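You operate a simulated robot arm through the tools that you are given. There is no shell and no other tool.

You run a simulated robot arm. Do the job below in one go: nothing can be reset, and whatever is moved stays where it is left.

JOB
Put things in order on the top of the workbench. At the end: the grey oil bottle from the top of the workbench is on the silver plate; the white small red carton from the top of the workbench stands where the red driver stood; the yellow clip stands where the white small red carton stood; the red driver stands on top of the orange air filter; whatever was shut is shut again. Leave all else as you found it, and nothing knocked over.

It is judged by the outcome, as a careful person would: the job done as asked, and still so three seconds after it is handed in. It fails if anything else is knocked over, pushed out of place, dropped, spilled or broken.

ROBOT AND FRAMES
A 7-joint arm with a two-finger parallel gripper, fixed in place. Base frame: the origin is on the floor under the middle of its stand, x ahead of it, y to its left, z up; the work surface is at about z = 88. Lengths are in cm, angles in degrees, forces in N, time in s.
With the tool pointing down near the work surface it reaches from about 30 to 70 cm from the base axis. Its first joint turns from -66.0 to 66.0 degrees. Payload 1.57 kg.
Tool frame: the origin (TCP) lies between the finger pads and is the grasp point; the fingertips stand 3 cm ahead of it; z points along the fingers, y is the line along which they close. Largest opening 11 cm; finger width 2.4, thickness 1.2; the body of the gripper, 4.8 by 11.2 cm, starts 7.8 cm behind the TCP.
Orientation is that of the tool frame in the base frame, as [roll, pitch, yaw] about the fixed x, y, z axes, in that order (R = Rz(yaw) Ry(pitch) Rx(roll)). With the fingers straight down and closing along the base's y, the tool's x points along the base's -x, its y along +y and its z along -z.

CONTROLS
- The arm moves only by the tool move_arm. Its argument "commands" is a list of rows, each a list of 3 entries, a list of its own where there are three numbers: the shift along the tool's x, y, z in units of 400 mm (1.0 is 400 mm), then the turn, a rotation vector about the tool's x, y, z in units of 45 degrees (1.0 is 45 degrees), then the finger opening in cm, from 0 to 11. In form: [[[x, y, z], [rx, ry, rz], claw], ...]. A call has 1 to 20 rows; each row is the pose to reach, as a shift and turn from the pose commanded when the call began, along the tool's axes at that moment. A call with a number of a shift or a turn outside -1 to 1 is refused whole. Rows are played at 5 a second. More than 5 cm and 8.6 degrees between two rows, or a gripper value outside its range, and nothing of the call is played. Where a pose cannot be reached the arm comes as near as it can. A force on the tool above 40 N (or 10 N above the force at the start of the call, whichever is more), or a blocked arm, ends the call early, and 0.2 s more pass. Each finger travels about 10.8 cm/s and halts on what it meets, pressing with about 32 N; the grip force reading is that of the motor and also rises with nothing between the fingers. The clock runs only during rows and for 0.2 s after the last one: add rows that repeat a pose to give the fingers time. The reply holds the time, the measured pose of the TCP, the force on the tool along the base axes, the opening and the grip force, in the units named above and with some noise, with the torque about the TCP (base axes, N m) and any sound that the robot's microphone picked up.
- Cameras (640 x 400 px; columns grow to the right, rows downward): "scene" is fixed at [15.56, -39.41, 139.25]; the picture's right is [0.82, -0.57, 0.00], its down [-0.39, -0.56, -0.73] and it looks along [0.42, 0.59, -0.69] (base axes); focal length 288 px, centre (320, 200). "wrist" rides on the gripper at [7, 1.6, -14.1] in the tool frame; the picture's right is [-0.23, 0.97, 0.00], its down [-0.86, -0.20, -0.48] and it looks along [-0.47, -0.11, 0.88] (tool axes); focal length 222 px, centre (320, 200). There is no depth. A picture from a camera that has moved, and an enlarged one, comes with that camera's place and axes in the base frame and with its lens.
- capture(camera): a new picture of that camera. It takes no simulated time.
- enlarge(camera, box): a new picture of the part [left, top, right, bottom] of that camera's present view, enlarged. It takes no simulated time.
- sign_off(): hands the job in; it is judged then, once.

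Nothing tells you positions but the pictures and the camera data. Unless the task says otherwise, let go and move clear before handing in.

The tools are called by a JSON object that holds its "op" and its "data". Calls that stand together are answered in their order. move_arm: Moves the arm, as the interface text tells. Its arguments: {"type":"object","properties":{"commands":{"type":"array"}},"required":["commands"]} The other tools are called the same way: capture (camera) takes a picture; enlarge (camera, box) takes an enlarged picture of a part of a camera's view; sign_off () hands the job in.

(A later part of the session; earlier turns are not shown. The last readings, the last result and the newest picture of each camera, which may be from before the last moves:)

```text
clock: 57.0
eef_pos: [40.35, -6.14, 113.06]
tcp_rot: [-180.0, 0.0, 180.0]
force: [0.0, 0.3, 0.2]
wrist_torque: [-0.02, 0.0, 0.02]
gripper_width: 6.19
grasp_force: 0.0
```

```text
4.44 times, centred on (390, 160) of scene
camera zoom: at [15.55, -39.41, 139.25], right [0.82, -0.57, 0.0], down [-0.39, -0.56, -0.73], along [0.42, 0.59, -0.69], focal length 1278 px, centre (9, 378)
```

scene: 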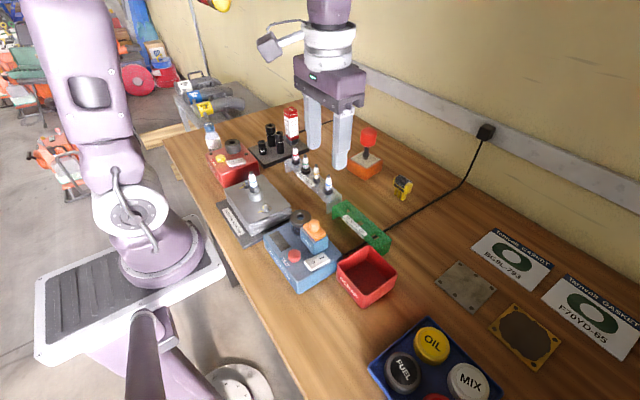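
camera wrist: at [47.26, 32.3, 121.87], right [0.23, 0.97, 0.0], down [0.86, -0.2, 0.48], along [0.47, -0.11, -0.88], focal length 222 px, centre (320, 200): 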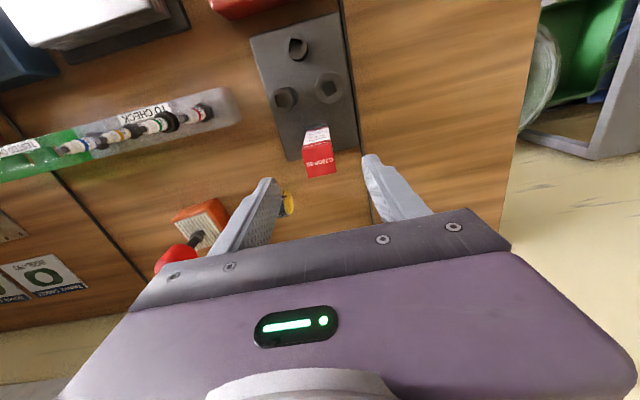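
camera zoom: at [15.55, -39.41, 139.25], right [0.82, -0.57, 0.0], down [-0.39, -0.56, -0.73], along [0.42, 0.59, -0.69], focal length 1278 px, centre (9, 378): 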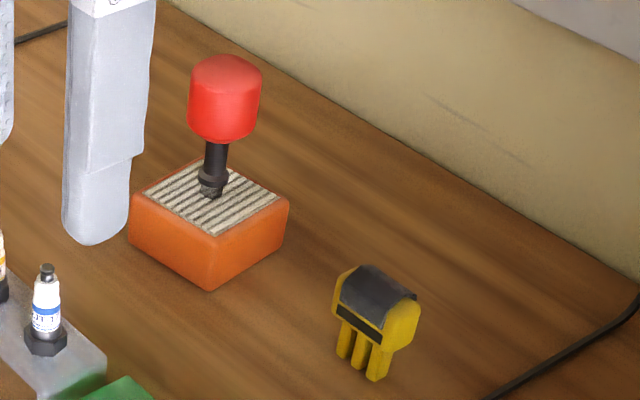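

Driver, carton and clip are all standing. Now for the oil bottle: I'll swing left at height while turning the wrist, to look down at it next to the red CLEAN box.

{"op": "move_arm", "data": {"commands": [[[0.01, 0.1, 0], [0, 0, -0.1], 8], [[0.02, 0.2, 0], [0, 0, -0.2], 8], [[0.03, 0.3, 0], [0, 0, -0.3], 8], [[0.04, 0.4, 0], [0, 0, -0.4], 8], [[0.05, 0.5, 0], [0, 0, -0.5], 8], [[0.06, 0.6, 0], [0, 0, -0.6], 8], [[0.08, 0.7, 0], [0, 0, -0.7], 8], [[0.1, 0.8, 0], [0, 0, -0.8], 8], [[0.12, 0.9, 0], [0, 0, -0.9], 8], [[0.12, 0.9, 0], [0, 0, -0.9], 8]]}}

{"op": "capture", "data": {"camera": "wrist"}}

{"op": "capture", "data": {"camera": "scene"}}

```text
clock: 59.2
eef_pos: [35.62, 30.29, 113.5]
tcp_rot: [179.9, 0.0, -139.4]
force: [-0.7, -0.1, 0.3]
wrist_torque: [-0.02, -0.01, -0.02]
gripper_width: 8.0
grasp_force: 0.0
```

```text
taken
camera wrist: at [29.33, 26.96, 127.59], right [-0.46, 0.89, 0.0], down [0.78, 0.4, 0.48], along [0.42, 0.22, -0.88], focal length 222 px, centre (320, 200)
```

wrist: 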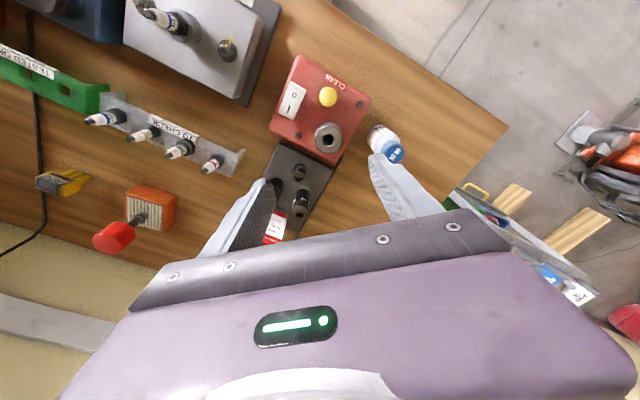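

```text
taken
```

scene: 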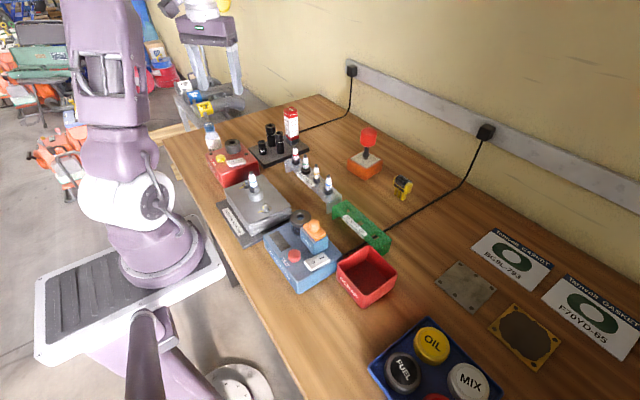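

{"op": "enlarge", "data": {"camera": "wrist", "box": [260, 40, 460, 200]}}

{"op": "enlarge", "data": {"camera": "scene", "box": [190, 110, 250, 170]}}

```text
2.50 times, centred on (360, 120) of wrist
camera zoom: at [29.33, 26.96, 127.59], right [-0.46, 0.89, 0.0], down [0.78, 0.4, 0.48], along [0.42, 0.22, -0.88], focal length 555 px, centre (220, 400)
```

zoom: 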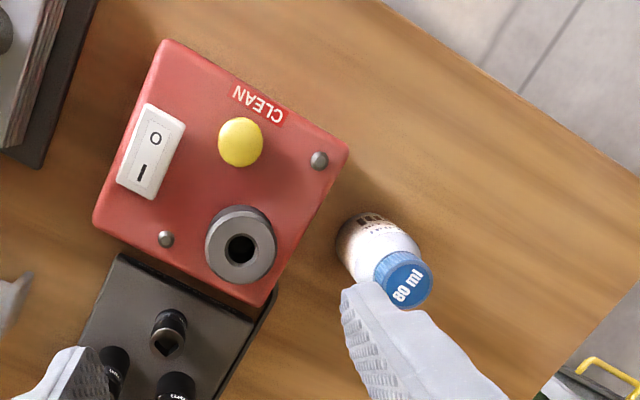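

```text
6.67 times, centred on (220, 140) of scene
camera zoom: at [15.56, -39.41, 139.25], right [0.82, -0.57, 0.0], down [-0.39, -0.56, -0.73], along [0.42, 0.59, -0.69], focal length 1917 px, centre (987, 600)
```

zoom: 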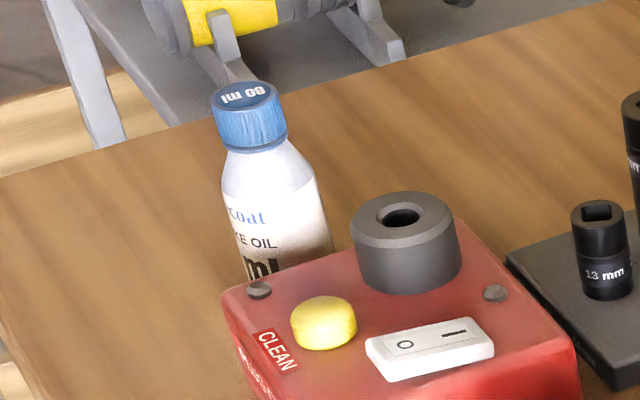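

The bottle is at about (32.4, 40.0), the cap top is near z=98, and the body is about 4.6 cm wide up to z≈92.5. The red box face is about 2.3 cm away in -y. I'll turn the gripper so it closes along x, keeping clear of the box, and hover above the bottle.

{"op": "move_arm", "data": {"commands": [[[-0.016, 0.04, 0], [0, 0, -0.17], 8], [[-0.032, 0.08, 0], [0, 0, -0.34], 8], [[-0.048, 0.12, 0.02], [0, 0, -0.51], 8], [[-0.064, 0.16, 0.05], [0, 0, -0.68], 8], [[-0.08, 0.2, 0.08], [0, 0, -0.85], 8], [[-0.097, 0.236, 0.11], [0, 0, -1.0], 8], [[-0.097, 0.236, 0.11], [0, 0, -1.0], 8]]}}

{"op": "capture", "data": {"camera": "wrist"}}

{"op": "enlarge", "data": {"camera": "scene", "box": [170, 70, 270, 170]}}

```text
clock: 60.8
eef_pos: [32.43, 39.65, 108.89]
tcp_rot: [-179.9, 0.0, -94.4]
force: [0.2, 0.5, 0.6]
wrist_torque: [0.03, -0.04, -0.04]
gripper_width: 8.0
grasp_force: 0.1
```

```text
taken
camera wrist: at [30.38, 32.8, 123.02], right [-0.95, 0.3, 0.0], down [0.26, 0.84, 0.48], along [0.14, 0.46, -0.88], focal length 222 px, centre (320, 200)
```

wrist: 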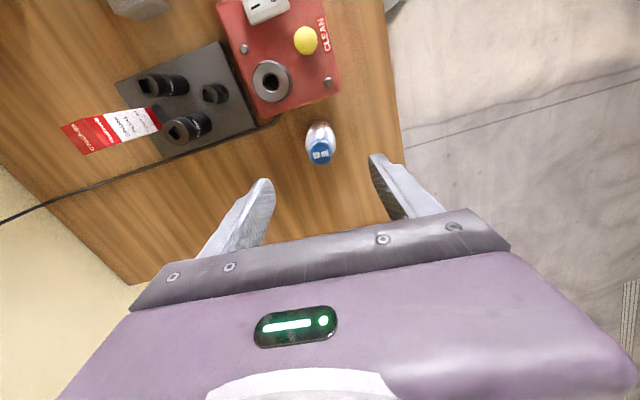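

```text
4.00 times, centred on (220, 120) of scene
camera zoom: at [15.56, -39.41, 139.25], right [0.82, -0.57, 0.0], down [-0.39, -0.56, -0.73], along [0.42, 0.59, -0.69], focal length 1150 px, centre (720, 520)
```

zoom: 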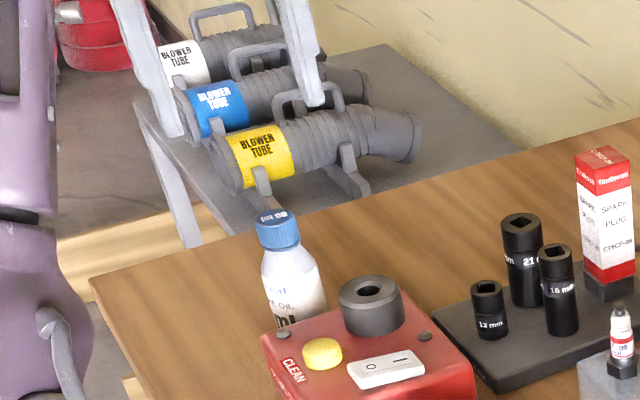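

{"op": "enlarge", "data": {"camera": "wrist", "box": [240, 70, 400, 200]}}

```text
3.08 times, centred on (320, 135) of wrist
camera zoom: at [30.38, 32.8, 123.02], right [-0.95, 0.3, 0.0], down [0.26, 0.84, 0.48], along [0.14, 0.46, -0.88], focal length 684 px, centre (320, 400)
```

zoom: 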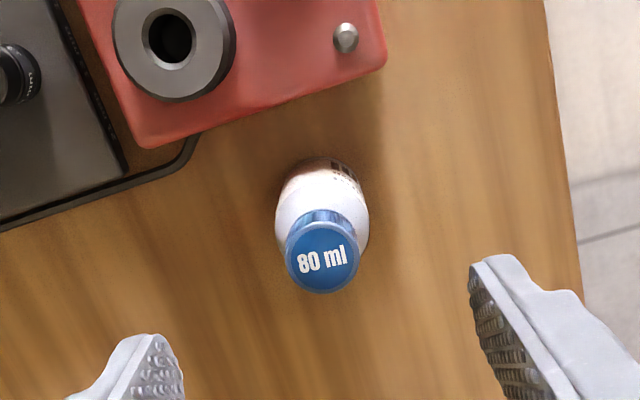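

The bottle axis is 4 mm off in tool x. I'll correct, lower around the body (tips about 0.8 cm above the bench), and close.

{"op": "move_arm", "data": {"commands": [[[-0.01, -0.0025, 0.1], [0, 0, 0], 8], [[-0.01, -0.0025, 0.2], [0, 0, 0], 8], [[-0.01, -0.0025, 0.3], [0, 0, 0], 8], [[-0.01, -0.0025, 0.37], [0, 0, 0], 8], [[-0.01, -0.0025, 0.41], [0, 0, 0], 8], [[-0.01, -0.0025, 0.427], [0, 0, 0], 8], [[-0.01, -0.0025, 0.427], [0, 0, 0], 8]]}}

{"op": "enlarge", "data": {"camera": "wrist", "box": [240, 70, 400, 200]}}

{"op": "enlarge", "data": {"camera": "scene", "box": [180, 90, 250, 160]}}

```text
clock: 62.4
eef_pos: [32.47, 40.12, 91.85]
tcp_rot: [179.9, -0.1, -94.4]
force: [0.4, 0.5, -0.7]
wrist_torque: [0.0, 0.01, 0.01]
gripper_width: 7.99
grasp_force: 0.0
```

```text
3.08 times, centred on (320, 135) of wrist
camera zoom: at [30.45, 33.29, 106.01], right [-0.95, 0.3, 0.0], down [0.27, 0.84, 0.48], along [0.14, 0.46, -0.88], focal length 684 px, centre (320, 400)
```

zoom: 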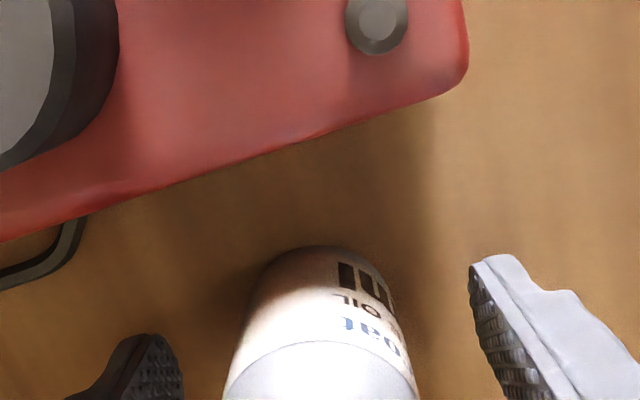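

```text
5.71 times, centred on (215, 125) of scene
camera zoom: at [15.56, -39.41, 139.25], right [0.82, -0.57, 0.0], down [-0.39, -0.56, -0.73], along [0.42, 0.59, -0.69], focal length 1643 px, centre (920, 629)
```

zoom: 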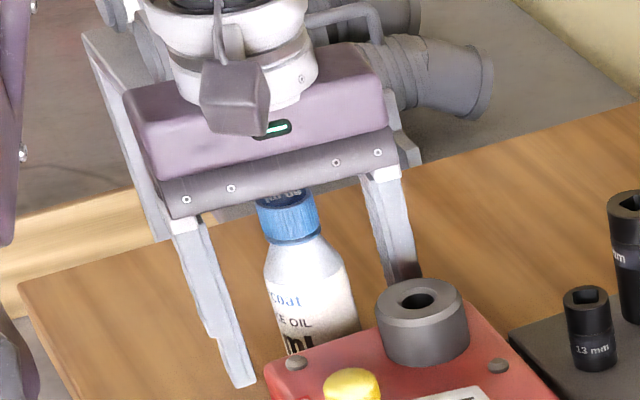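

The bottle is centred between the fingers with the palm clear of the cap. Closing.

{"op": "move_arm", "data": {"commands": [[[0, 0, 0], [0, 0, 0], 7], [[0, 0, 0], [0, 0, 0], 6], [[0, 0, 0], [0, 0, 0], 5.4], [[0, 0, 0], [0, 0, 0], 5], [[0, 0, 0], [0, 0, 0], 4.6], [[0, 0, 0], [0, 0, 0], 4.2], [[0, 0, 0], [0, 0, 0], 3.8], [[0, 0, 0], [0, 0, 0], 3.2], [[0, 0, 0], [0, 0, 0], 3.2]]}}

{"op": "enlarge", "data": {"camera": "wrist", "box": [240, 70, 400, 200]}}

{"op": "enlarge", "data": {"camera": "scene", "box": [180, 90, 250, 160]}}

```text
clock: 64.4
eef_pos: [32.59, 40.05, 91.85]
tcp_rot: [179.9, -0.1, -94.5]
force: [0.0, 0.4, 0.5]
wrist_torque: [0.0, 0.02, 0.0]
gripper_width: 3.88
grasp_force: 31.7
```

```text
3.08 times, centred on (320, 135) of wrist
camera zoom: at [30.45, 33.29, 106.04], right [-0.95, 0.3, 0.0], down [0.27, 0.84, 0.48], along [0.14, 0.46, -0.88], focal length 684 px, centre (320, 400)
```

zoom: 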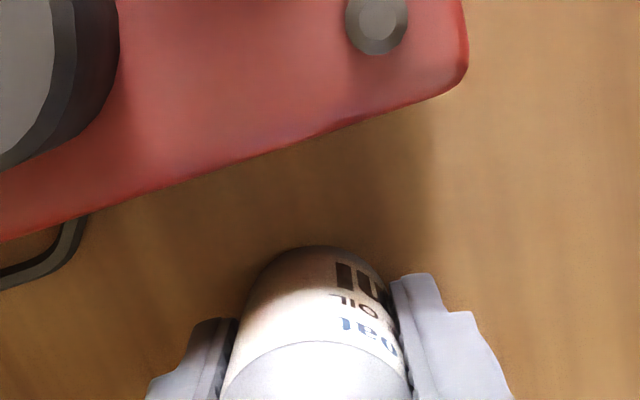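

```text
5.71 times, centred on (215, 125) of scene
camera zoom: at [15.55, -39.41, 139.25], right [0.82, -0.57, 0.0], down [-0.39, -0.56, -0.73], along [0.42, 0.59, -0.69], focal length 1643 px, centre (920, 629)
```

zoom: 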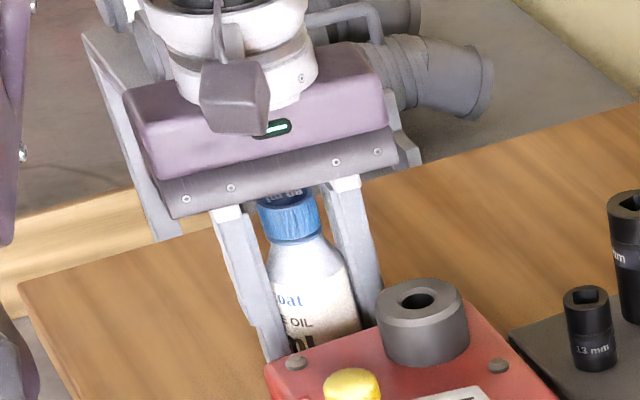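

Gripped (3.9 cm). I'll lift straight up and check that it hangs plumb.

{"op": "move_arm", "data": {"commands": [[[0, 0, -0.02], [0, 0, 0], 3.2], [[0, 0, -0.06], [0, 0, 0], 3.2], [[0, 0, -0.13], [0, 0, 0], 3.2], [[0, 0, -0.21], [0, 0, 0], 3.2], [[0, 0, -0.3], [0, 0, 0], 3.2], [[0, 0, -0.38], [0, 0, 0], 3.2], [[0, 0, -0.42], [0, 0, 0], 3.2], [[0, 0, -0.42], [0, 0, 0], 3.2]]}}

{"op": "enlarge", "data": {"camera": "scene", "box": [170, 30, 270, 150]}}

{"op": "enlarge", "data": {"camera": "wrist", "box": [240, 70, 400, 200]}}

```text
clock: 66.2
eef_pos: [32.53, 40.08, 108.59]
tcp_rot: [-180.0, 0.1, -94.4]
force: [0.4, 0.2, -1.6]
wrist_torque: [-0.02, 0.0, 0.01]
gripper_width: 3.89
grasp_force: 31.7
```

```text
3.33 times, centred on (220, 90) of scene
camera zoom: at [15.56, -39.41, 139.25], right [0.82, -0.57, 0.0], down [-0.39, -0.56, -0.73], along [0.42, 0.59, -0.69], focal length 959 px, centre (653, 567)
```

zoom: 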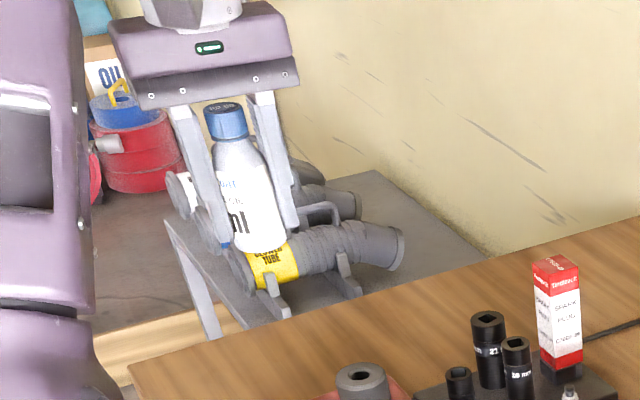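

```text
3.08 times, centred on (320, 135) of wrist
camera zoom: at [30.48, 33.26, 122.79], right [-0.95, 0.3, 0.0], down [0.27, 0.84, 0.48], along [0.14, 0.46, -0.88], focal length 684 px, centre (320, 400)
```

zoom: 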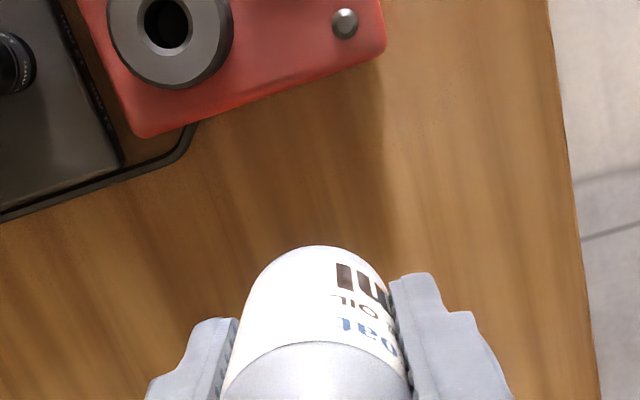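

The bottle hangs upright in the grip. I'll swing it across at height, with its bottom near z≈106 and well above everything, turning the wrist back on the way.

{"op": "move_arm", "data": {"commands": [[[0.05, -0.024, -0.02], [0, 0, 0.07], 3.2], [[0.13, -0.062, -0.04], [0, 0, 0.18], 3.2], [[0.23, -0.109, -0.05], [0, 0, 0.31], 3.2], [[0.33, -0.156, -0.05], [0, 0, 0.44], 3.2], [[0.43, -0.204, -0.05], [0, 0, 0.57], 3.2], [[0.53, -0.251, -0.05], [0, 0, 0.71], 3.2], [[0.62, -0.294, -0.05], [0, 0, 0.84], 3.2], [[0.69, -0.327, -0.05], [0, 0, 0.95], 3.2], [[0.726, -0.344, -0.05], [0, 0, 1.0], 3.2], [[0.726, -0.344, -0.05], [0, 0, 1.0], 3.2]]}}

{"op": "capture", "data": {"camera": "scene"}}

```text
clock: 68.4
eef_pos: [43.83, 10.06, 110.62]
tcp_rot: [-180.0, 0.0, -139.6]
force: [-0.6, -0.6, 0.0]
wrist_torque: [-0.01, 0.02, -0.02]
gripper_width: 3.19
grasp_force: 0.1
```

```text
taken
```

scene: 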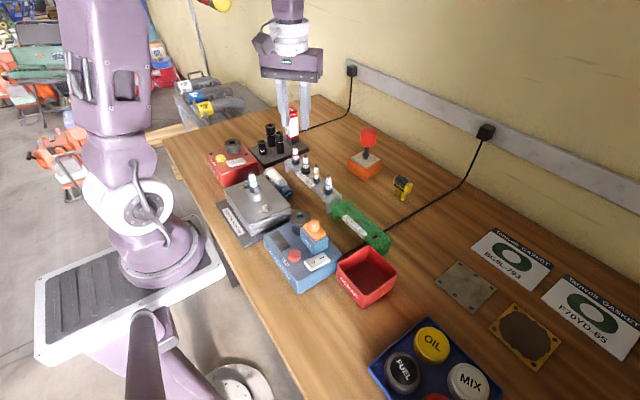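

The grip came up empty: the bottle slipped out during the swing and now lies near the cylinder-head fixture. I'll look carefully at where it lies and whether anything else was disturbed.

{"op": "enlarge", "data": {"camera": "scene", "box": [210, 140, 340, 240]}}

{"op": "enlarge", "data": {"camera": "scene", "box": [240, 90, 420, 210]}}

{"op": "capture", "data": {"camera": "wrist"}}

{"op": "enlarge", "data": {"camera": "scene", "box": [190, 130, 290, 220]}}

```text
4.00 times, centred on (275, 190) of scene
camera zoom: at [15.56, -39.41, 139.25], right [0.82, -0.57, 0.0], down [-0.39, -0.56, -0.73], along [0.42, 0.59, -0.69], focal length 1150 px, centre (500, 240)
```

zoom: 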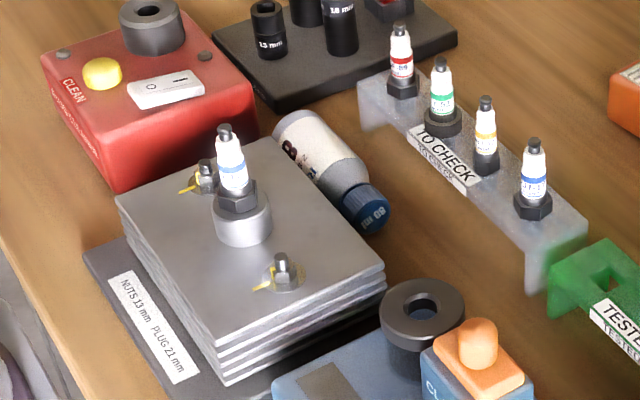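

```text
3.33 times, centred on (330, 150) of scene
camera zoom: at [15.56, -39.41, 139.25], right [0.82, -0.57, 0.0], down [-0.39, -0.56, -0.73], along [0.42, 0.59, -0.69], focal length 959 px, centre (287, 367)
```

zoom: 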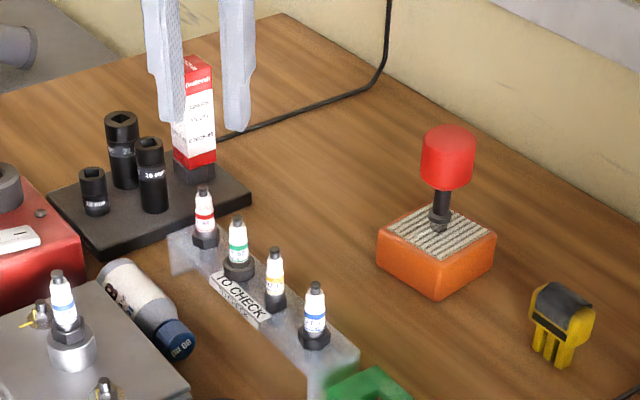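

```text
taken
camera wrist: at [37.57, 6.71, 124.83], right [-0.46, 0.89, 0.0], down [0.78, 0.4, 0.48], along [0.43, 0.22, -0.88], focal length 222 px, centre (320, 200)
```

wrist: 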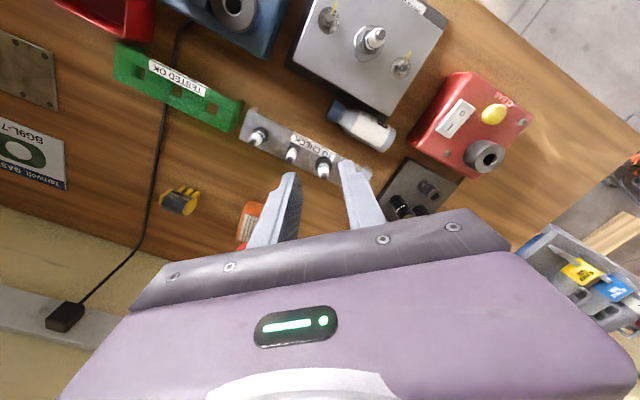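

```text
4.44 times, centred on (240, 175) of scene
camera zoom: at [15.56, -39.41, 139.25], right [0.82, -0.57, 0.0], down [-0.39, -0.56, -0.73], along [0.42, 0.59, -0.69], focal length 1278 px, centre (676, 311)
```

zoom: 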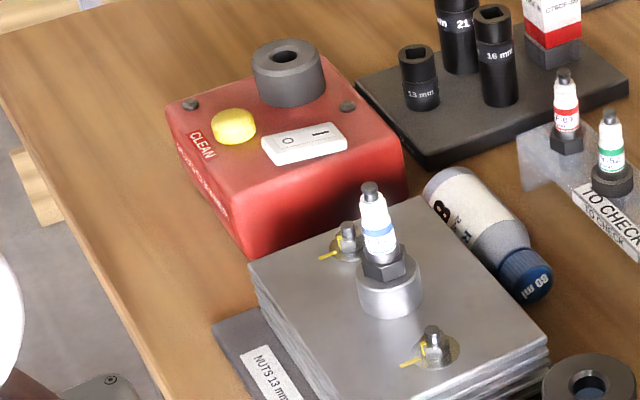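

The bottle lies intact, cap on, between the head block and the TO CHECK rack, and nothing else seems shifted. I'll look at it closely to plan a regrasp.

{"op": "enlarge", "data": {"camera": "wrist", "box": [220, 0, 460, 200]}}

{"op": "enlarge", "data": {"camera": "scene", "box": [255, 155, 315, 205]}}

{"op": "enlarge", "data": {"camera": "scene", "box": [180, 110, 260, 190]}}

```text
2.00 times, centred on (340, 100) of wrist
camera zoom: at [37.57, 6.71, 124.83], right [-0.46, 0.89, 0.0], down [0.78, 0.4, 0.48], along [0.43, 0.22, -0.88], focal length 444 px, centre (280, 400)
```

zoom: 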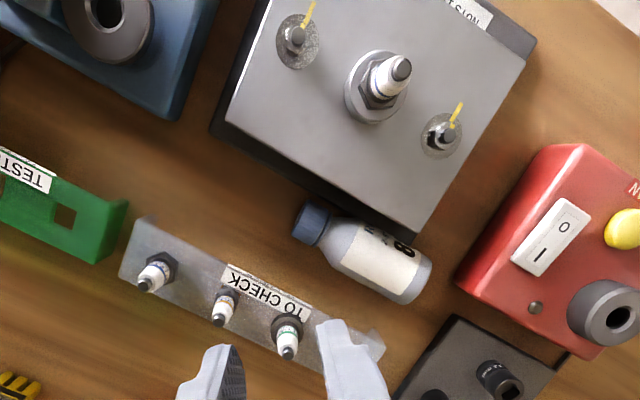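

```text
8.00 times, centred on (285, 180) of scene
camera zoom: at [15.56, -39.41, 139.25], right [0.82, -0.57, 0.0], down [-0.39, -0.56, -0.73], along [0.42, 0.59, -0.69], focal length 2301 px, centre (600, 360)
```

zoom: 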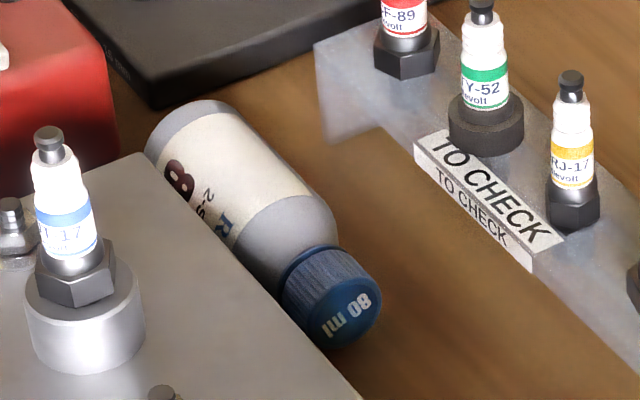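

```text
5.00 times, centred on (220, 150) of scene
camera zoom: at [15.56, -39.41, 139.25], right [0.82, -0.57, 0.0], down [-0.39, -0.56, -0.73], along [0.42, 0.59, -0.69], focal length 1438 px, centre (820, 450)
```

zoom: 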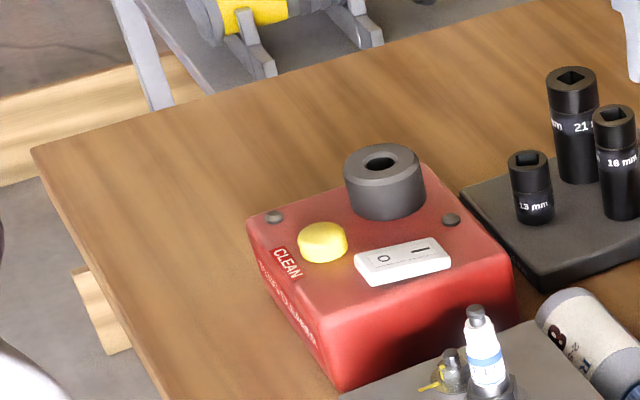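

The bottle lies along y with its cap toward -y, spanning about (40.3, 9.9) to (40.5, 20.6). It is too close to the head block to grip across its width, so I'll grip it end to end (10 cm, fits the 11 cm opening) and lay it in open space for a proper regrasp. First I'll hover over it with the wrist squared.

{"op": "move_arm", "data": {"commands": [[[-0.003, 0.025, 0], [0, 0, 0.15], 11], [[-0.006, 0.05, 0], [0, 0, 0.3], 11], [[-0.009, 0.076, 0], [0, 0, 0.45], 11], [[-0.012, 0.102, 0], [0, 0, 0.6], 11], [[-0.015, 0.128, 0], [0, 0, 0.75], 11], [[-0.017, 0.1525, 0], [0, 0, 0.898], 11], [[-0.017, 0.1525, 0.1], [0, 0, 0.898], 11], [[-0.017, 0.1525, 0.1], [0, 0, 0.898], 11]]}}

{"op": "capture", "data": {"camera": "wrist"}}

{"op": "enlarge", "data": {"camera": "wrist", "box": [220, 70, 420, 220]}}

```text
clock: 70.2
eef_pos: [40.6, 15.23, 106.61]
tcp_rot: [180.0, -0.1, 180.0]
force: [0.3, 0.5, 0.7]
wrist_torque: [0.0, -0.03, -0.02]
gripper_width: 11.0
grasp_force: 0.1
```

```text
taken
camera wrist: at [33.69, 16.83, 120.79], right [0.23, 0.97, 0.0], down [0.86, -0.2, 0.48], along [0.47, -0.11, -0.88], focal length 222 px, centre (320, 200)
```

wrist: 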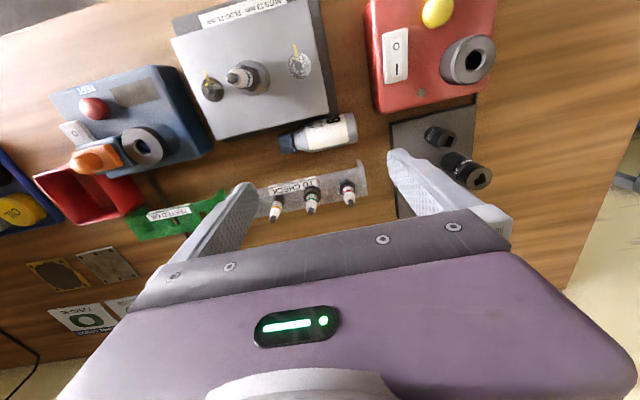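

```text
2.67 times, centred on (320, 145) of wrist
camera zoom: at [33.69, 16.83, 120.79], right [0.23, 0.97, 0.0], down [0.86, -0.2, 0.48], along [0.47, -0.11, -0.88], focal length 592 px, centre (320, 347)
```

zoom: 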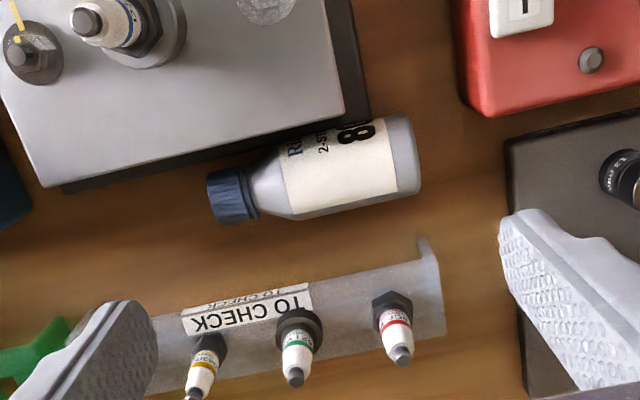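

The bottle measures 10.1 cm end to end, centred near (40.24, 15.05). I'll shift to that and lower to just above it for a last check.

{"op": "move_arm", "data": {"commands": [[[0.009, -0.0045, 0.08], [0, 0, 0], 11], [[0.009, -0.0045, 0.16], [0, 0, 0], 11], [[0.009, -0.0045, 0.24], [0, 0, 0], 11], [[0.009, -0.0045, 0.24], [0, 0, 0], 11]]}}

{"op": "enlarge", "data": {"camera": "wrist", "box": [200, 60, 440, 240]}}

{"op": "enlarge", "data": {"camera": "scene", "box": [220, 110, 340, 220]}}

```text
clock: 71.2
eef_pos: [40.27, 15.07, 96.94]
tcp_rot: [180.0, 0.0, -179.9]
force: [-0.2, 1.1, -0.5]
wrist_torque: [0.02, -0.03, -0.04]
gripper_width: 11.01
grasp_force: 0.0
```

```text
2.22 times, centred on (320, 150) of wrist
camera zoom: at [33.32, 16.59, 111.12], right [0.23, 0.97, 0.0], down [0.86, -0.2, 0.48], along [0.47, -0.11, -0.88], focal length 494 px, centre (320, 311)
```

zoom: 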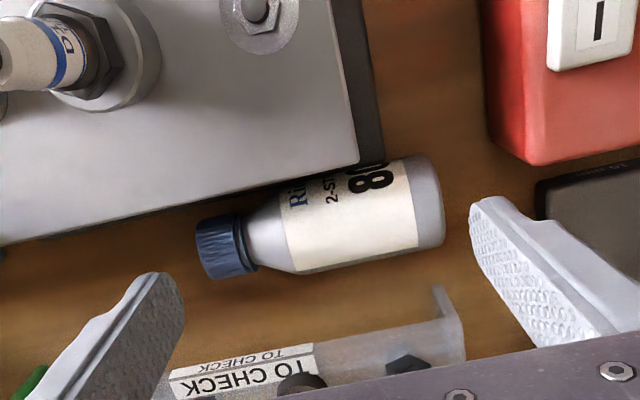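

```text
3.64 times, centred on (280, 165) of scene
camera zoom: at [15.56, -39.41, 139.25], right [0.82, -0.57, 0.0], down [-0.39, -0.56, -0.73], along [0.42, 0.59, -0.69], focal length 1046 px, centre (466, 327)
```

zoom: 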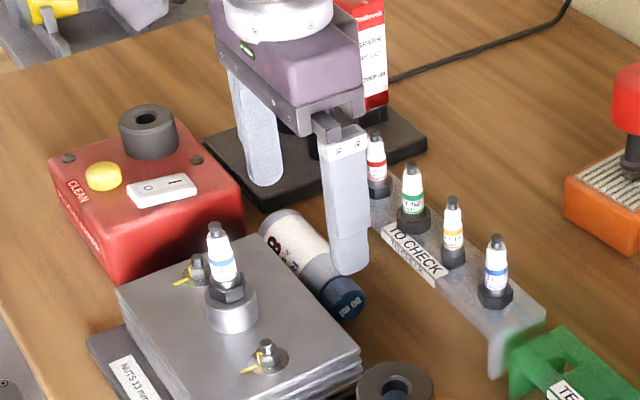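

Well centred (within a millimetre). I'll descend around the two ends.

{"op": "move_arm", "data": {"commands": [[[0, 0, 0.03], [0, 0, 0], 11], [[0, 0, 0.06], [0, 0, 0], 11], [[0, 0, 0.09], [0, 0, 0], 11], [[0, 0, 0.115], [0, 0, 0], 11], [[0, 0, 0.134], [0, 0, 0], 11], [[0, 0, 0.134], [0, 0, 0], 11]]}}

{"op": "enlarge", "data": {"camera": "wrist", "box": [200, 60, 440, 240]}}

{"op": "enlarge", "data": {"camera": "scene", "box": [250, 140, 330, 210]}}

```text
clock: 72.6
eef_pos: [40.13, 14.92, 91.48]
tcp_rot: [-179.9, 0.1, -180.0]
force: [0.0, -0.6, 0.6]
wrist_torque: [-0.01, -0.01, 0.01]
gripper_width: 11.0
grasp_force: 0.0
```

```text
2.22 times, centred on (320, 150) of wrist
camera zoom: at [33.23, 16.54, 105.71], right [0.23, 0.97, 0.0], down [0.86, -0.2, 0.48], along [0.47, -0.11, -0.88], focal length 494 px, centre (320, 311)
```

zoom: 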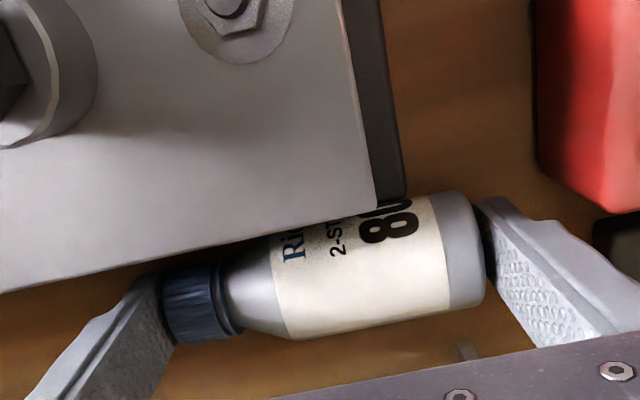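

```text
5.71 times, centred on (290, 175) of scene
camera zoom: at [15.56, -39.41, 139.25], right [0.82, -0.57, 0.0], down [-0.39, -0.56, -0.73], along [0.42, 0.59, -0.69], focal length 1643 px, centre (491, 343)
```

zoom: 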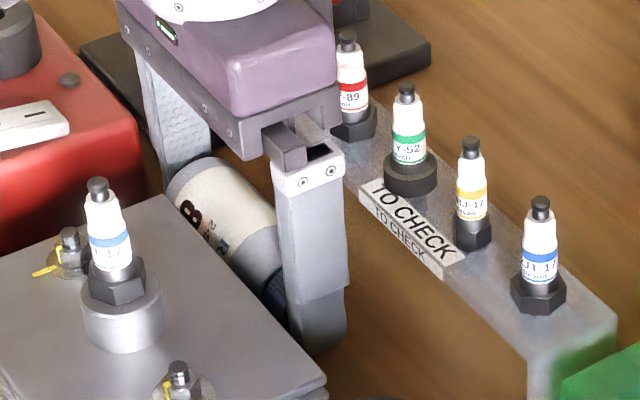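

Both fingers are around the ends with no contact force. I'll close gently on the ends.

{"op": "move_arm", "data": {"commands": [[[0, 0, 0], [0, 0, 0], 10.6], [[0, 0, 0], [0, 0, 0], 10.3], [[0, 0, 0], [0, 0, 0], 10.1], [[0, 0, 0], [0, 0, 0], 9.9], [[0, 0, 0], [0, 0, 0], 9.5], [[0, 0, 0], [0, 0, 0], 9], [[0, 0, 0], [0, 0, 0], 9]]}}

{"op": "enlarge", "data": {"camera": "wrist", "box": [200, 60, 440, 240]}}

```text
clock: 74.2
eef_pos: [40.11, 15.07, 91.51]
tcp_rot: [-179.9, 0.0, -179.8]
force: [-0.1, 0.0, 0.1]
wrist_torque: [-0.02, -0.01, -0.01]
gripper_width: 10.43
grasp_force: 31.9
```

```text
2.22 times, centred on (320, 150) of wrist
camera zoom: at [33.24, 16.54, 105.72], right [0.23, 0.97, 0.0], down [0.86, -0.2, 0.48], along [0.47, -0.11, -0.88], focal length 494 px, centre (320, 311)
```

zoom: 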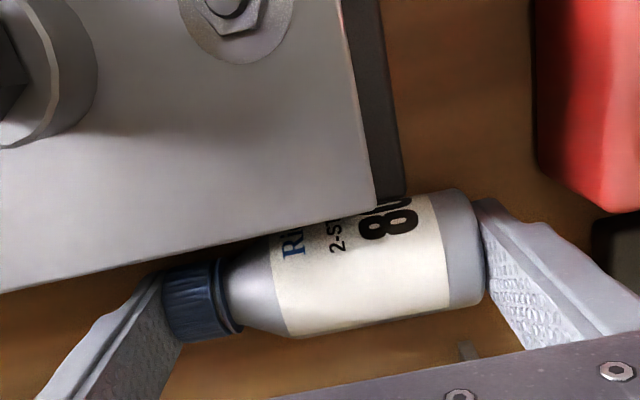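

Gripped end to end (10.4 cm). I'll lift slowly and check that it holds without slipping.

{"op": "move_arm", "data": {"commands": [[[0, 0, -0.01], [0, 0, 0], 9], [[0, 0, -0.025], [0, 0, 0], 9], [[0, 0, -0.045], [0, 0, 0], 9], [[0, 0, -0.07], [0, 0, 0], 9], [[0, 0, -0.1], [0, 0, 0], 9], [[0, 0, -0.13], [0, 0, 0], 9], [[0, 0, -0.16], [0, 0, 0], 9], [[0, 0, -0.16], [0, 0, 0], 9]]}}

{"op": "enlarge", "data": {"camera": "wrist", "box": [200, 60, 440, 240]}}

{"op": "enlarge", "data": {"camera": "scene", "box": [240, 110, 340, 210]}}

```text
clock: 76.0
eef_pos: [40.23, 15.02, 98.07]
tcp_rot: [179.9, 0.0, 180.0]
force: [-0.4, -0.4, -1.0]
wrist_torque: [0.01, -0.01, 0.01]
gripper_width: 10.44
grasp_force: 31.6
```

```text
2.22 times, centred on (320, 150) of wrist
camera zoom: at [33.32, 16.57, 112.24], right [0.23, 0.97, 0.0], down [0.86, -0.2, 0.48], along [0.47, -0.11, -0.88], focal length 494 px, centre (320, 311)
```

zoom: 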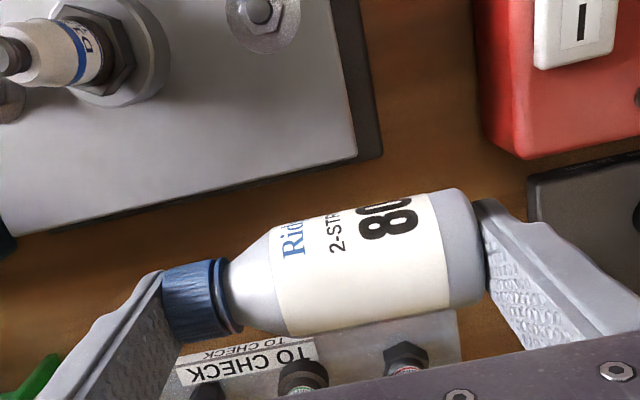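

```text
4.00 times, centred on (290, 160) of scene
camera zoom: at [15.56, -39.41, 139.25], right [0.82, -0.57, 0.0], down [-0.39, -0.56, -0.73], along [0.42, 0.59, -0.69], focal length 1150 px, centre (440, 360)
```

zoom: 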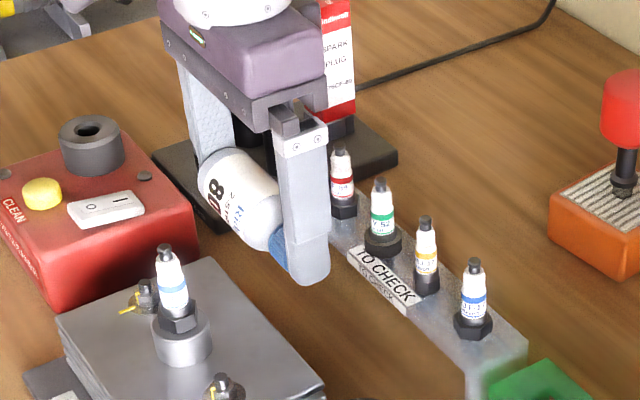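

The bottle holds steady in the end grip. I'll lift further and start moving slowly toward the open area at about (54, -19), checking the grip on the way.

{"op": "move_arm", "data": {"commands": [[[0, 0, -0.03], [0, 0, 0], 9], [[0, 0, -0.07], [0, 0, 0], 9], [[0, 0, -0.11], [0, 0, 0], 9], [[0, 0, -0.15], [0, 0, 0], 9], [[0, 0, -0.185], [0, 0, 0], 9], [[0, 0, -0.2], [0, 0, 0], 9], [[-0.004, -0.015, -0.2], [0, 0, -0.02], 9], [[-0.0097, -0.04, -0.2], [0, 0, -0.0593], 9], [[-0.0193, -0.08, -0.2], [0, 0, -0.1185], 9], [[-0.029, -0.12, -0.2], [0, 0, -0.178], 9], [[-0.0387, -0.16, -0.2], [0, 0, -0.237], 9], [[-0.0483, -0.2, -0.2], [0, 0, -0.296], 9], [[-0.053, -0.22, -0.2], [0, 0, -0.325], 9], [[-0.053, -0.22, -0.2], [0, 0, -0.325], 9]]}}

{"op": "enlarge", "data": {"camera": "wrist", "box": [200, 60, 440, 240]}}

{"op": "capture", "data": {"camera": "scene"}}

```text
clock: 79.0
eef_pos: [42.34, 6.28, 106.04]
tcp_rot: [-180.0, 0.0, -165.3]
force: [-0.4, 1.2, -1.6]
wrist_torque: [-0.02, -0.03, 0.03]
gripper_width: 10.42
grasp_force: 32.1
```

```text
2.22 times, centred on (320, 150) of wrist
camera zoom: at [35.29, 6.01, 120.18], right [-0.03, 1.0, 0.0], down [0.88, 0.02, 0.48], along [0.48, 0.01, -0.88], focal length 494 px, centre (320, 311)
```

zoom: 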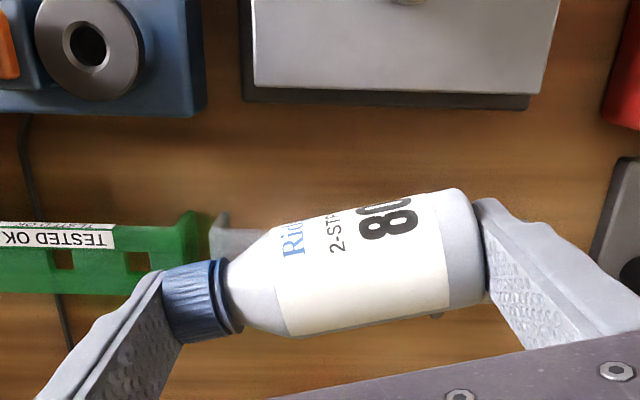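

```text
taken
```

scene: 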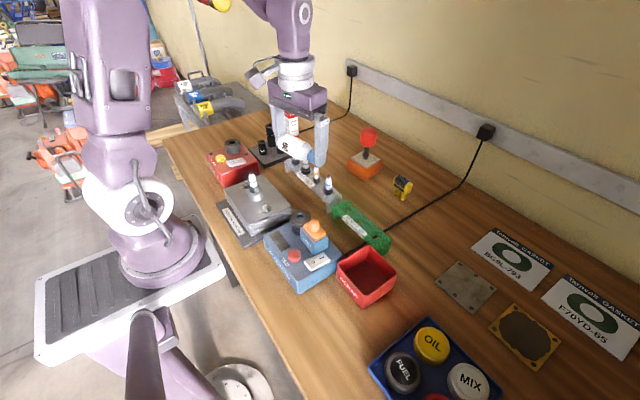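

Still firmly held. Continuing slowly toward the open area.

{"op": "move_arm", "data": {"commands": [[[-0.003, -0.015, 0], [0, 0, -0.03], 9], [[-0.009, -0.045, 0], [0, 0, -0.085], 9], [[-0.0155, -0.081, 0], [0, 0, -0.15], 9], [[-0.022, -0.118, 0], [0, 0, -0.215], 9], [[-0.029, -0.155, 0], [0, 0, -0.28], 9], [[-0.036, -0.192, 0], [0, 0, -0.345], 9], [[-0.043, -0.229, 0], [0, 0, -0.41], 9], [[-0.05, -0.266, 0], [0, 0, -0.475], 9], [[-0.057, -0.303, 0], [0, 0, -0.54], 9], [[-0.064, -0.34, 0], [0, 0, -0.6], 9], [[-0.071, -0.377, 0], [0, 0, -0.66], 9], [[-0.078, -0.414, 0], [0, 0, -0.72], 9], [[-0.084, -0.445, 0], [0, 0, -0.77], 9], [[-0.088, -0.46, 0], [0, 0, -0.8], 9], [[-0.088, -0.46, 0], [0, 0, -0.8], 9]]}}

{"op": "capture", "data": {"camera": "wrist"}}

{"op": "capture", "data": {"camera": "scene"}}

```text
clock: 82.2
eef_pos: [50.42, -10.78, 106.16]
tcp_rot: [-179.9, -0.1, -129.3]
force: [0.4, -0.5, -1.7]
wrist_torque: [-0.01, 0.0, 0.01]
gripper_width: 10.43
grasp_force: 32.1
```

```text
taken
camera wrist: at [44.8, -15.17, 120.28], right [-0.61, 0.79, 0.0], down [0.7, 0.54, 0.48], along [0.38, 0.29, -0.88], focal length 222 px, centre (320, 200)
```

wrist: 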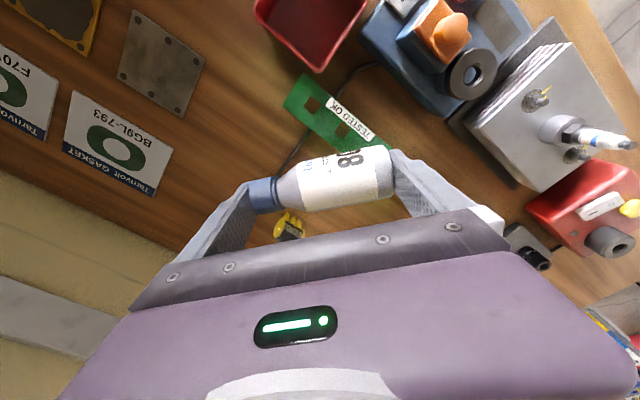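

```text
taken
```

scene: 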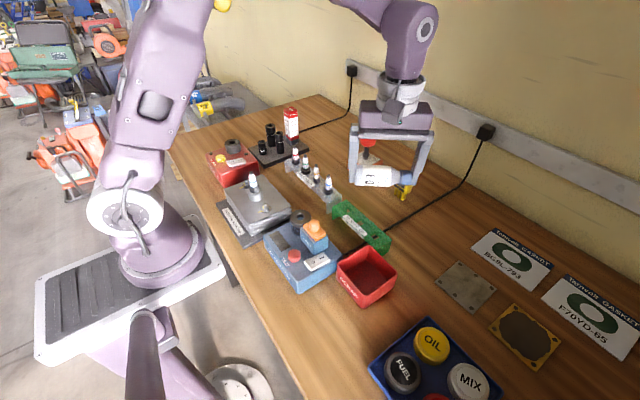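

{"op": "move_arm", "data": {"commands": [[[0.006, -0.013, 0], [0, 0, -0.03], 9], [[0.018, -0.04, 0], [0, 0, -0.085], 9], [[0.032, -0.07, 0], [0, 0, -0.15], 9], [[0.047, -0.1, 0], [0, 0, -0.21], 9], [[0.061, -0.13, 0], [0, 0, -0.27], 9], [[0.075, -0.16, 0], [0, 0, -0.335], 9], [[0.088, -0.19, 0], [0, 0, -0.4], 9], [[0.0985, -0.212, 0], [0, 0, -0.444], 9], [[0.0985, -0.212, 0], [0, 0, -0.444], 9]]}}

{"op": "capture", "data": {"camera": "wrist"}}

{"op": "enlarge", "data": {"camera": "scene", "box": [340, 100, 540, 300]}}

```text
clock: 84.2
eef_pos: [54.47, -19.16, 106.15]
tcp_rot: [-180.0, 0.0, -109.3]
force: [-0.4, 0.0, -1.7]
wrist_torque: [-0.02, 0.04, 0.02]
gripper_width: 10.38
grasp_force: 31.8
```

```text
taken
camera wrist: at [50.73, -25.24, 120.23], right [-0.84, 0.54, 0.0], down [0.47, 0.74, 0.48], along [0.26, 0.4, -0.88], focal length 222 px, centre (320, 200)
```

wrist: 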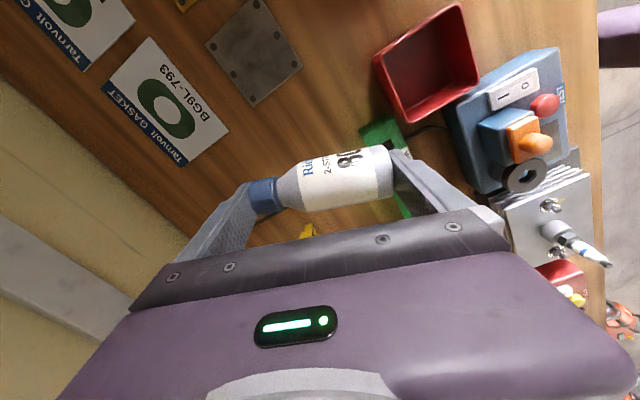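

```text
2.00 times, centred on (440, 200) of scene
camera zoom: at [15.56, -39.41, 139.25], right [0.82, -0.57, 0.0], down [-0.39, -0.56, -0.73], along [0.42, 0.59, -0.69], focal length 575 px, centre (80, 200)
```

zoom: 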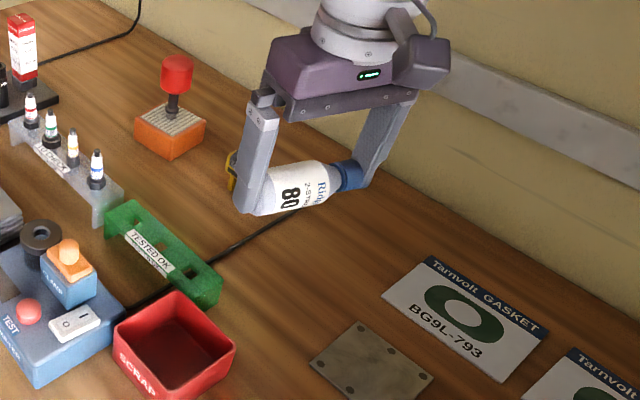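

{"op": "enlarge", "data": {"camera": "wrist", "box": [280, 60, 460, 230]}}

{"op": "enlarge", "data": {"camera": "scene", "box": [330, 190, 470, 310]}}

```text
2.35 times, centred on (370, 145) of wrist
camera zoom: at [50.73, -25.24, 120.23], right [-0.84, 0.54, 0.0], down [0.47, 0.74, 0.48], along [0.26, 0.4, -0.88], focal length 523 px, centre (202, 329)
```

zoom: 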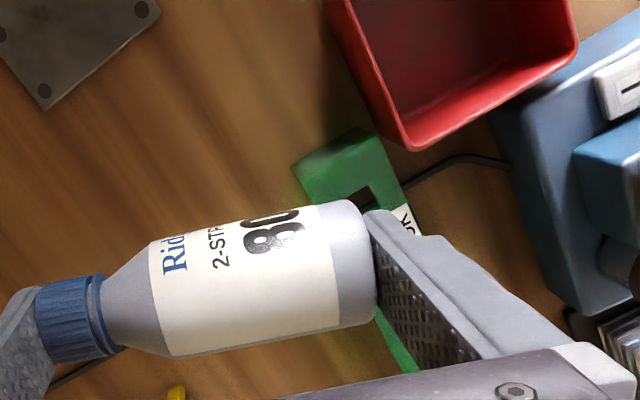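

```text
3.33 times, centred on (400, 250) of scene
camera zoom: at [15.56, -39.41, 139.25], right [0.82, -0.57, 0.0], down [-0.39, -0.56, -0.73], along [0.42, 0.59, -0.69], focal length 959 px, centre (53, 33)
```

zoom: 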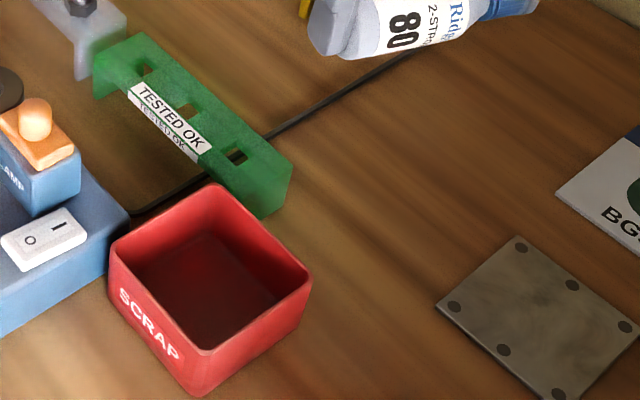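

The green rack's end is at about (50, -17.8), too close to this spot. I'll shift to about (58, -22), which is clear between rack and plate, and lower the bottle slowly.

{"op": "move_arm", "data": {"commands": [[[0.01, -0.03, 0], [0, 0, 0], 9], [[0.022, -0.065, 0], [0, 0, 0], 9], [[0.034, -0.095, 0], [0, 0, 0], 9], [[0.038, -0.107, 0.01], [0, 0, 0], 9], [[0.038, -0.107, 0.04], [0, 0, 0], 9], [[0.038, -0.107, 0.08], [0, 0, 0], 9], [[0.038, -0.107, 0.12], [0, 0, 0], 9], [[0.038, -0.107, 0.16], [0, 0, 0], 9], [[0.038, -0.107, 0.2], [0, 0, 0], 9], [[0.038, -0.107, 0.23], [0, 0, 0], 9], [[0.038, -0.107, 0.25], [0, 0, 0], 9], [[0.038, -0.107, 0.25], [0, 0, 0], 9]]}}

{"op": "capture", "data": {"camera": "wrist"}}

{"op": "enlarge", "data": {"camera": "scene", "box": [360, 130, 520, 290]}}

```text
clock: 86.8
eef_pos: [57.88, -21.88, 96.01]
tcp_rot: [-180.0, -0.1, -109.2]
force: [-0.4, 0.6, -0.8]
wrist_torque: [-0.02, -0.01, -0.01]
gripper_width: 10.41
grasp_force: 31.7
```

```text
taken
camera wrist: at [54.21, -28.03, 110.18], right [-0.84, 0.54, 0.0], down [0.47, 0.74, 0.48], along [0.26, 0.4, -0.88], focal length 222 px, centre (320, 200)
```

wrist: 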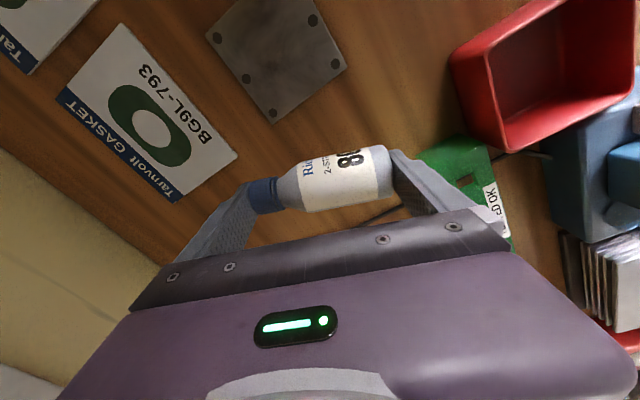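

```text
2.50 times, centred on (440, 210) of scene
camera zoom: at [15.56, -39.41, 139.25], right [0.82, -0.57, 0.0], down [-0.39, -0.56, -0.73], along [0.42, 0.59, -0.69], focal length 719 px, centre (20, 175)
```

zoom: 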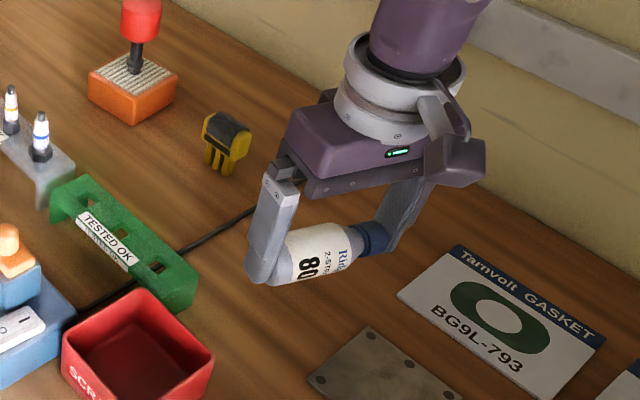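

Clear of the rack and plate. Lowering the last few centimetres.

{"op": "move_arm", "data": {"commands": [[[0, 0, 0.025], [0, 0, 0], 9], [[0, 0, 0.05], [0, 0, 0], 9], [[0, 0, 0.075], [0, 0, 0], 9], [[0, 0, 0.095], [0, 0, 0], 9], [[0, 0, 0.105], [0, 0, 0], 9], [[0, 0, 0.105], [0, 0, 0], 9]]}}

{"op": "enlarge", "data": {"camera": "scene", "box": [390, 180, 470, 260]}}

```text
clock: 88.2
eef_pos: [57.91, -22.03, 91.78]
tcp_rot: [180.0, -0.1, -109.3]
force: [0.4, 0.4, -1.7]
wrist_torque: [0.0, -0.04, 0.0]
gripper_width: 10.41
grasp_force: 31.6
```

```text
5.00 times, centred on (430, 220) of scene
camera zoom: at [15.56, -39.41, 139.25], right [0.82, -0.57, 0.0], down [-0.39, -0.56, -0.73], along [0.42, 0.59, -0.69], focal length 1438 px, centre (-230, 100)
```

zoom: 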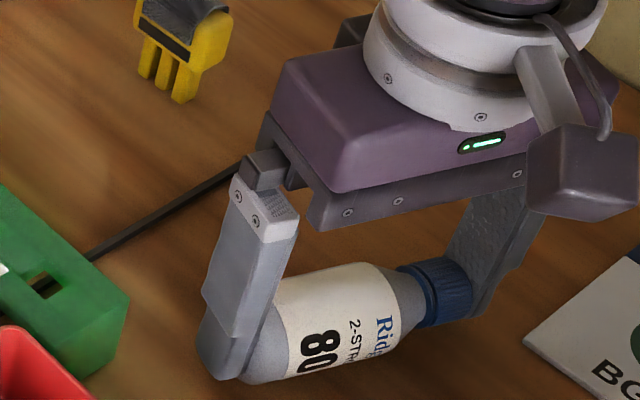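

{"op": "move_arm", "data": {"commands": [[[0, 0, 0.004], [0, 0, 0], 9], [[0, 0, 0.007], [0, 0, 0], 9], [[0, 0, 0.007], [0, 0, 0], 9]]}}

```text
clock: 89.0
eef_pos: [58.13, -21.94, 91.65]
tcp_rot: [180.0, 0.0, -109.4]
force: [-0.6, -0.1, 1.4]
wrist_torque: [0.04, 0.15, -0.02]
gripper_width: 10.4
grasp_force: 32.3
```

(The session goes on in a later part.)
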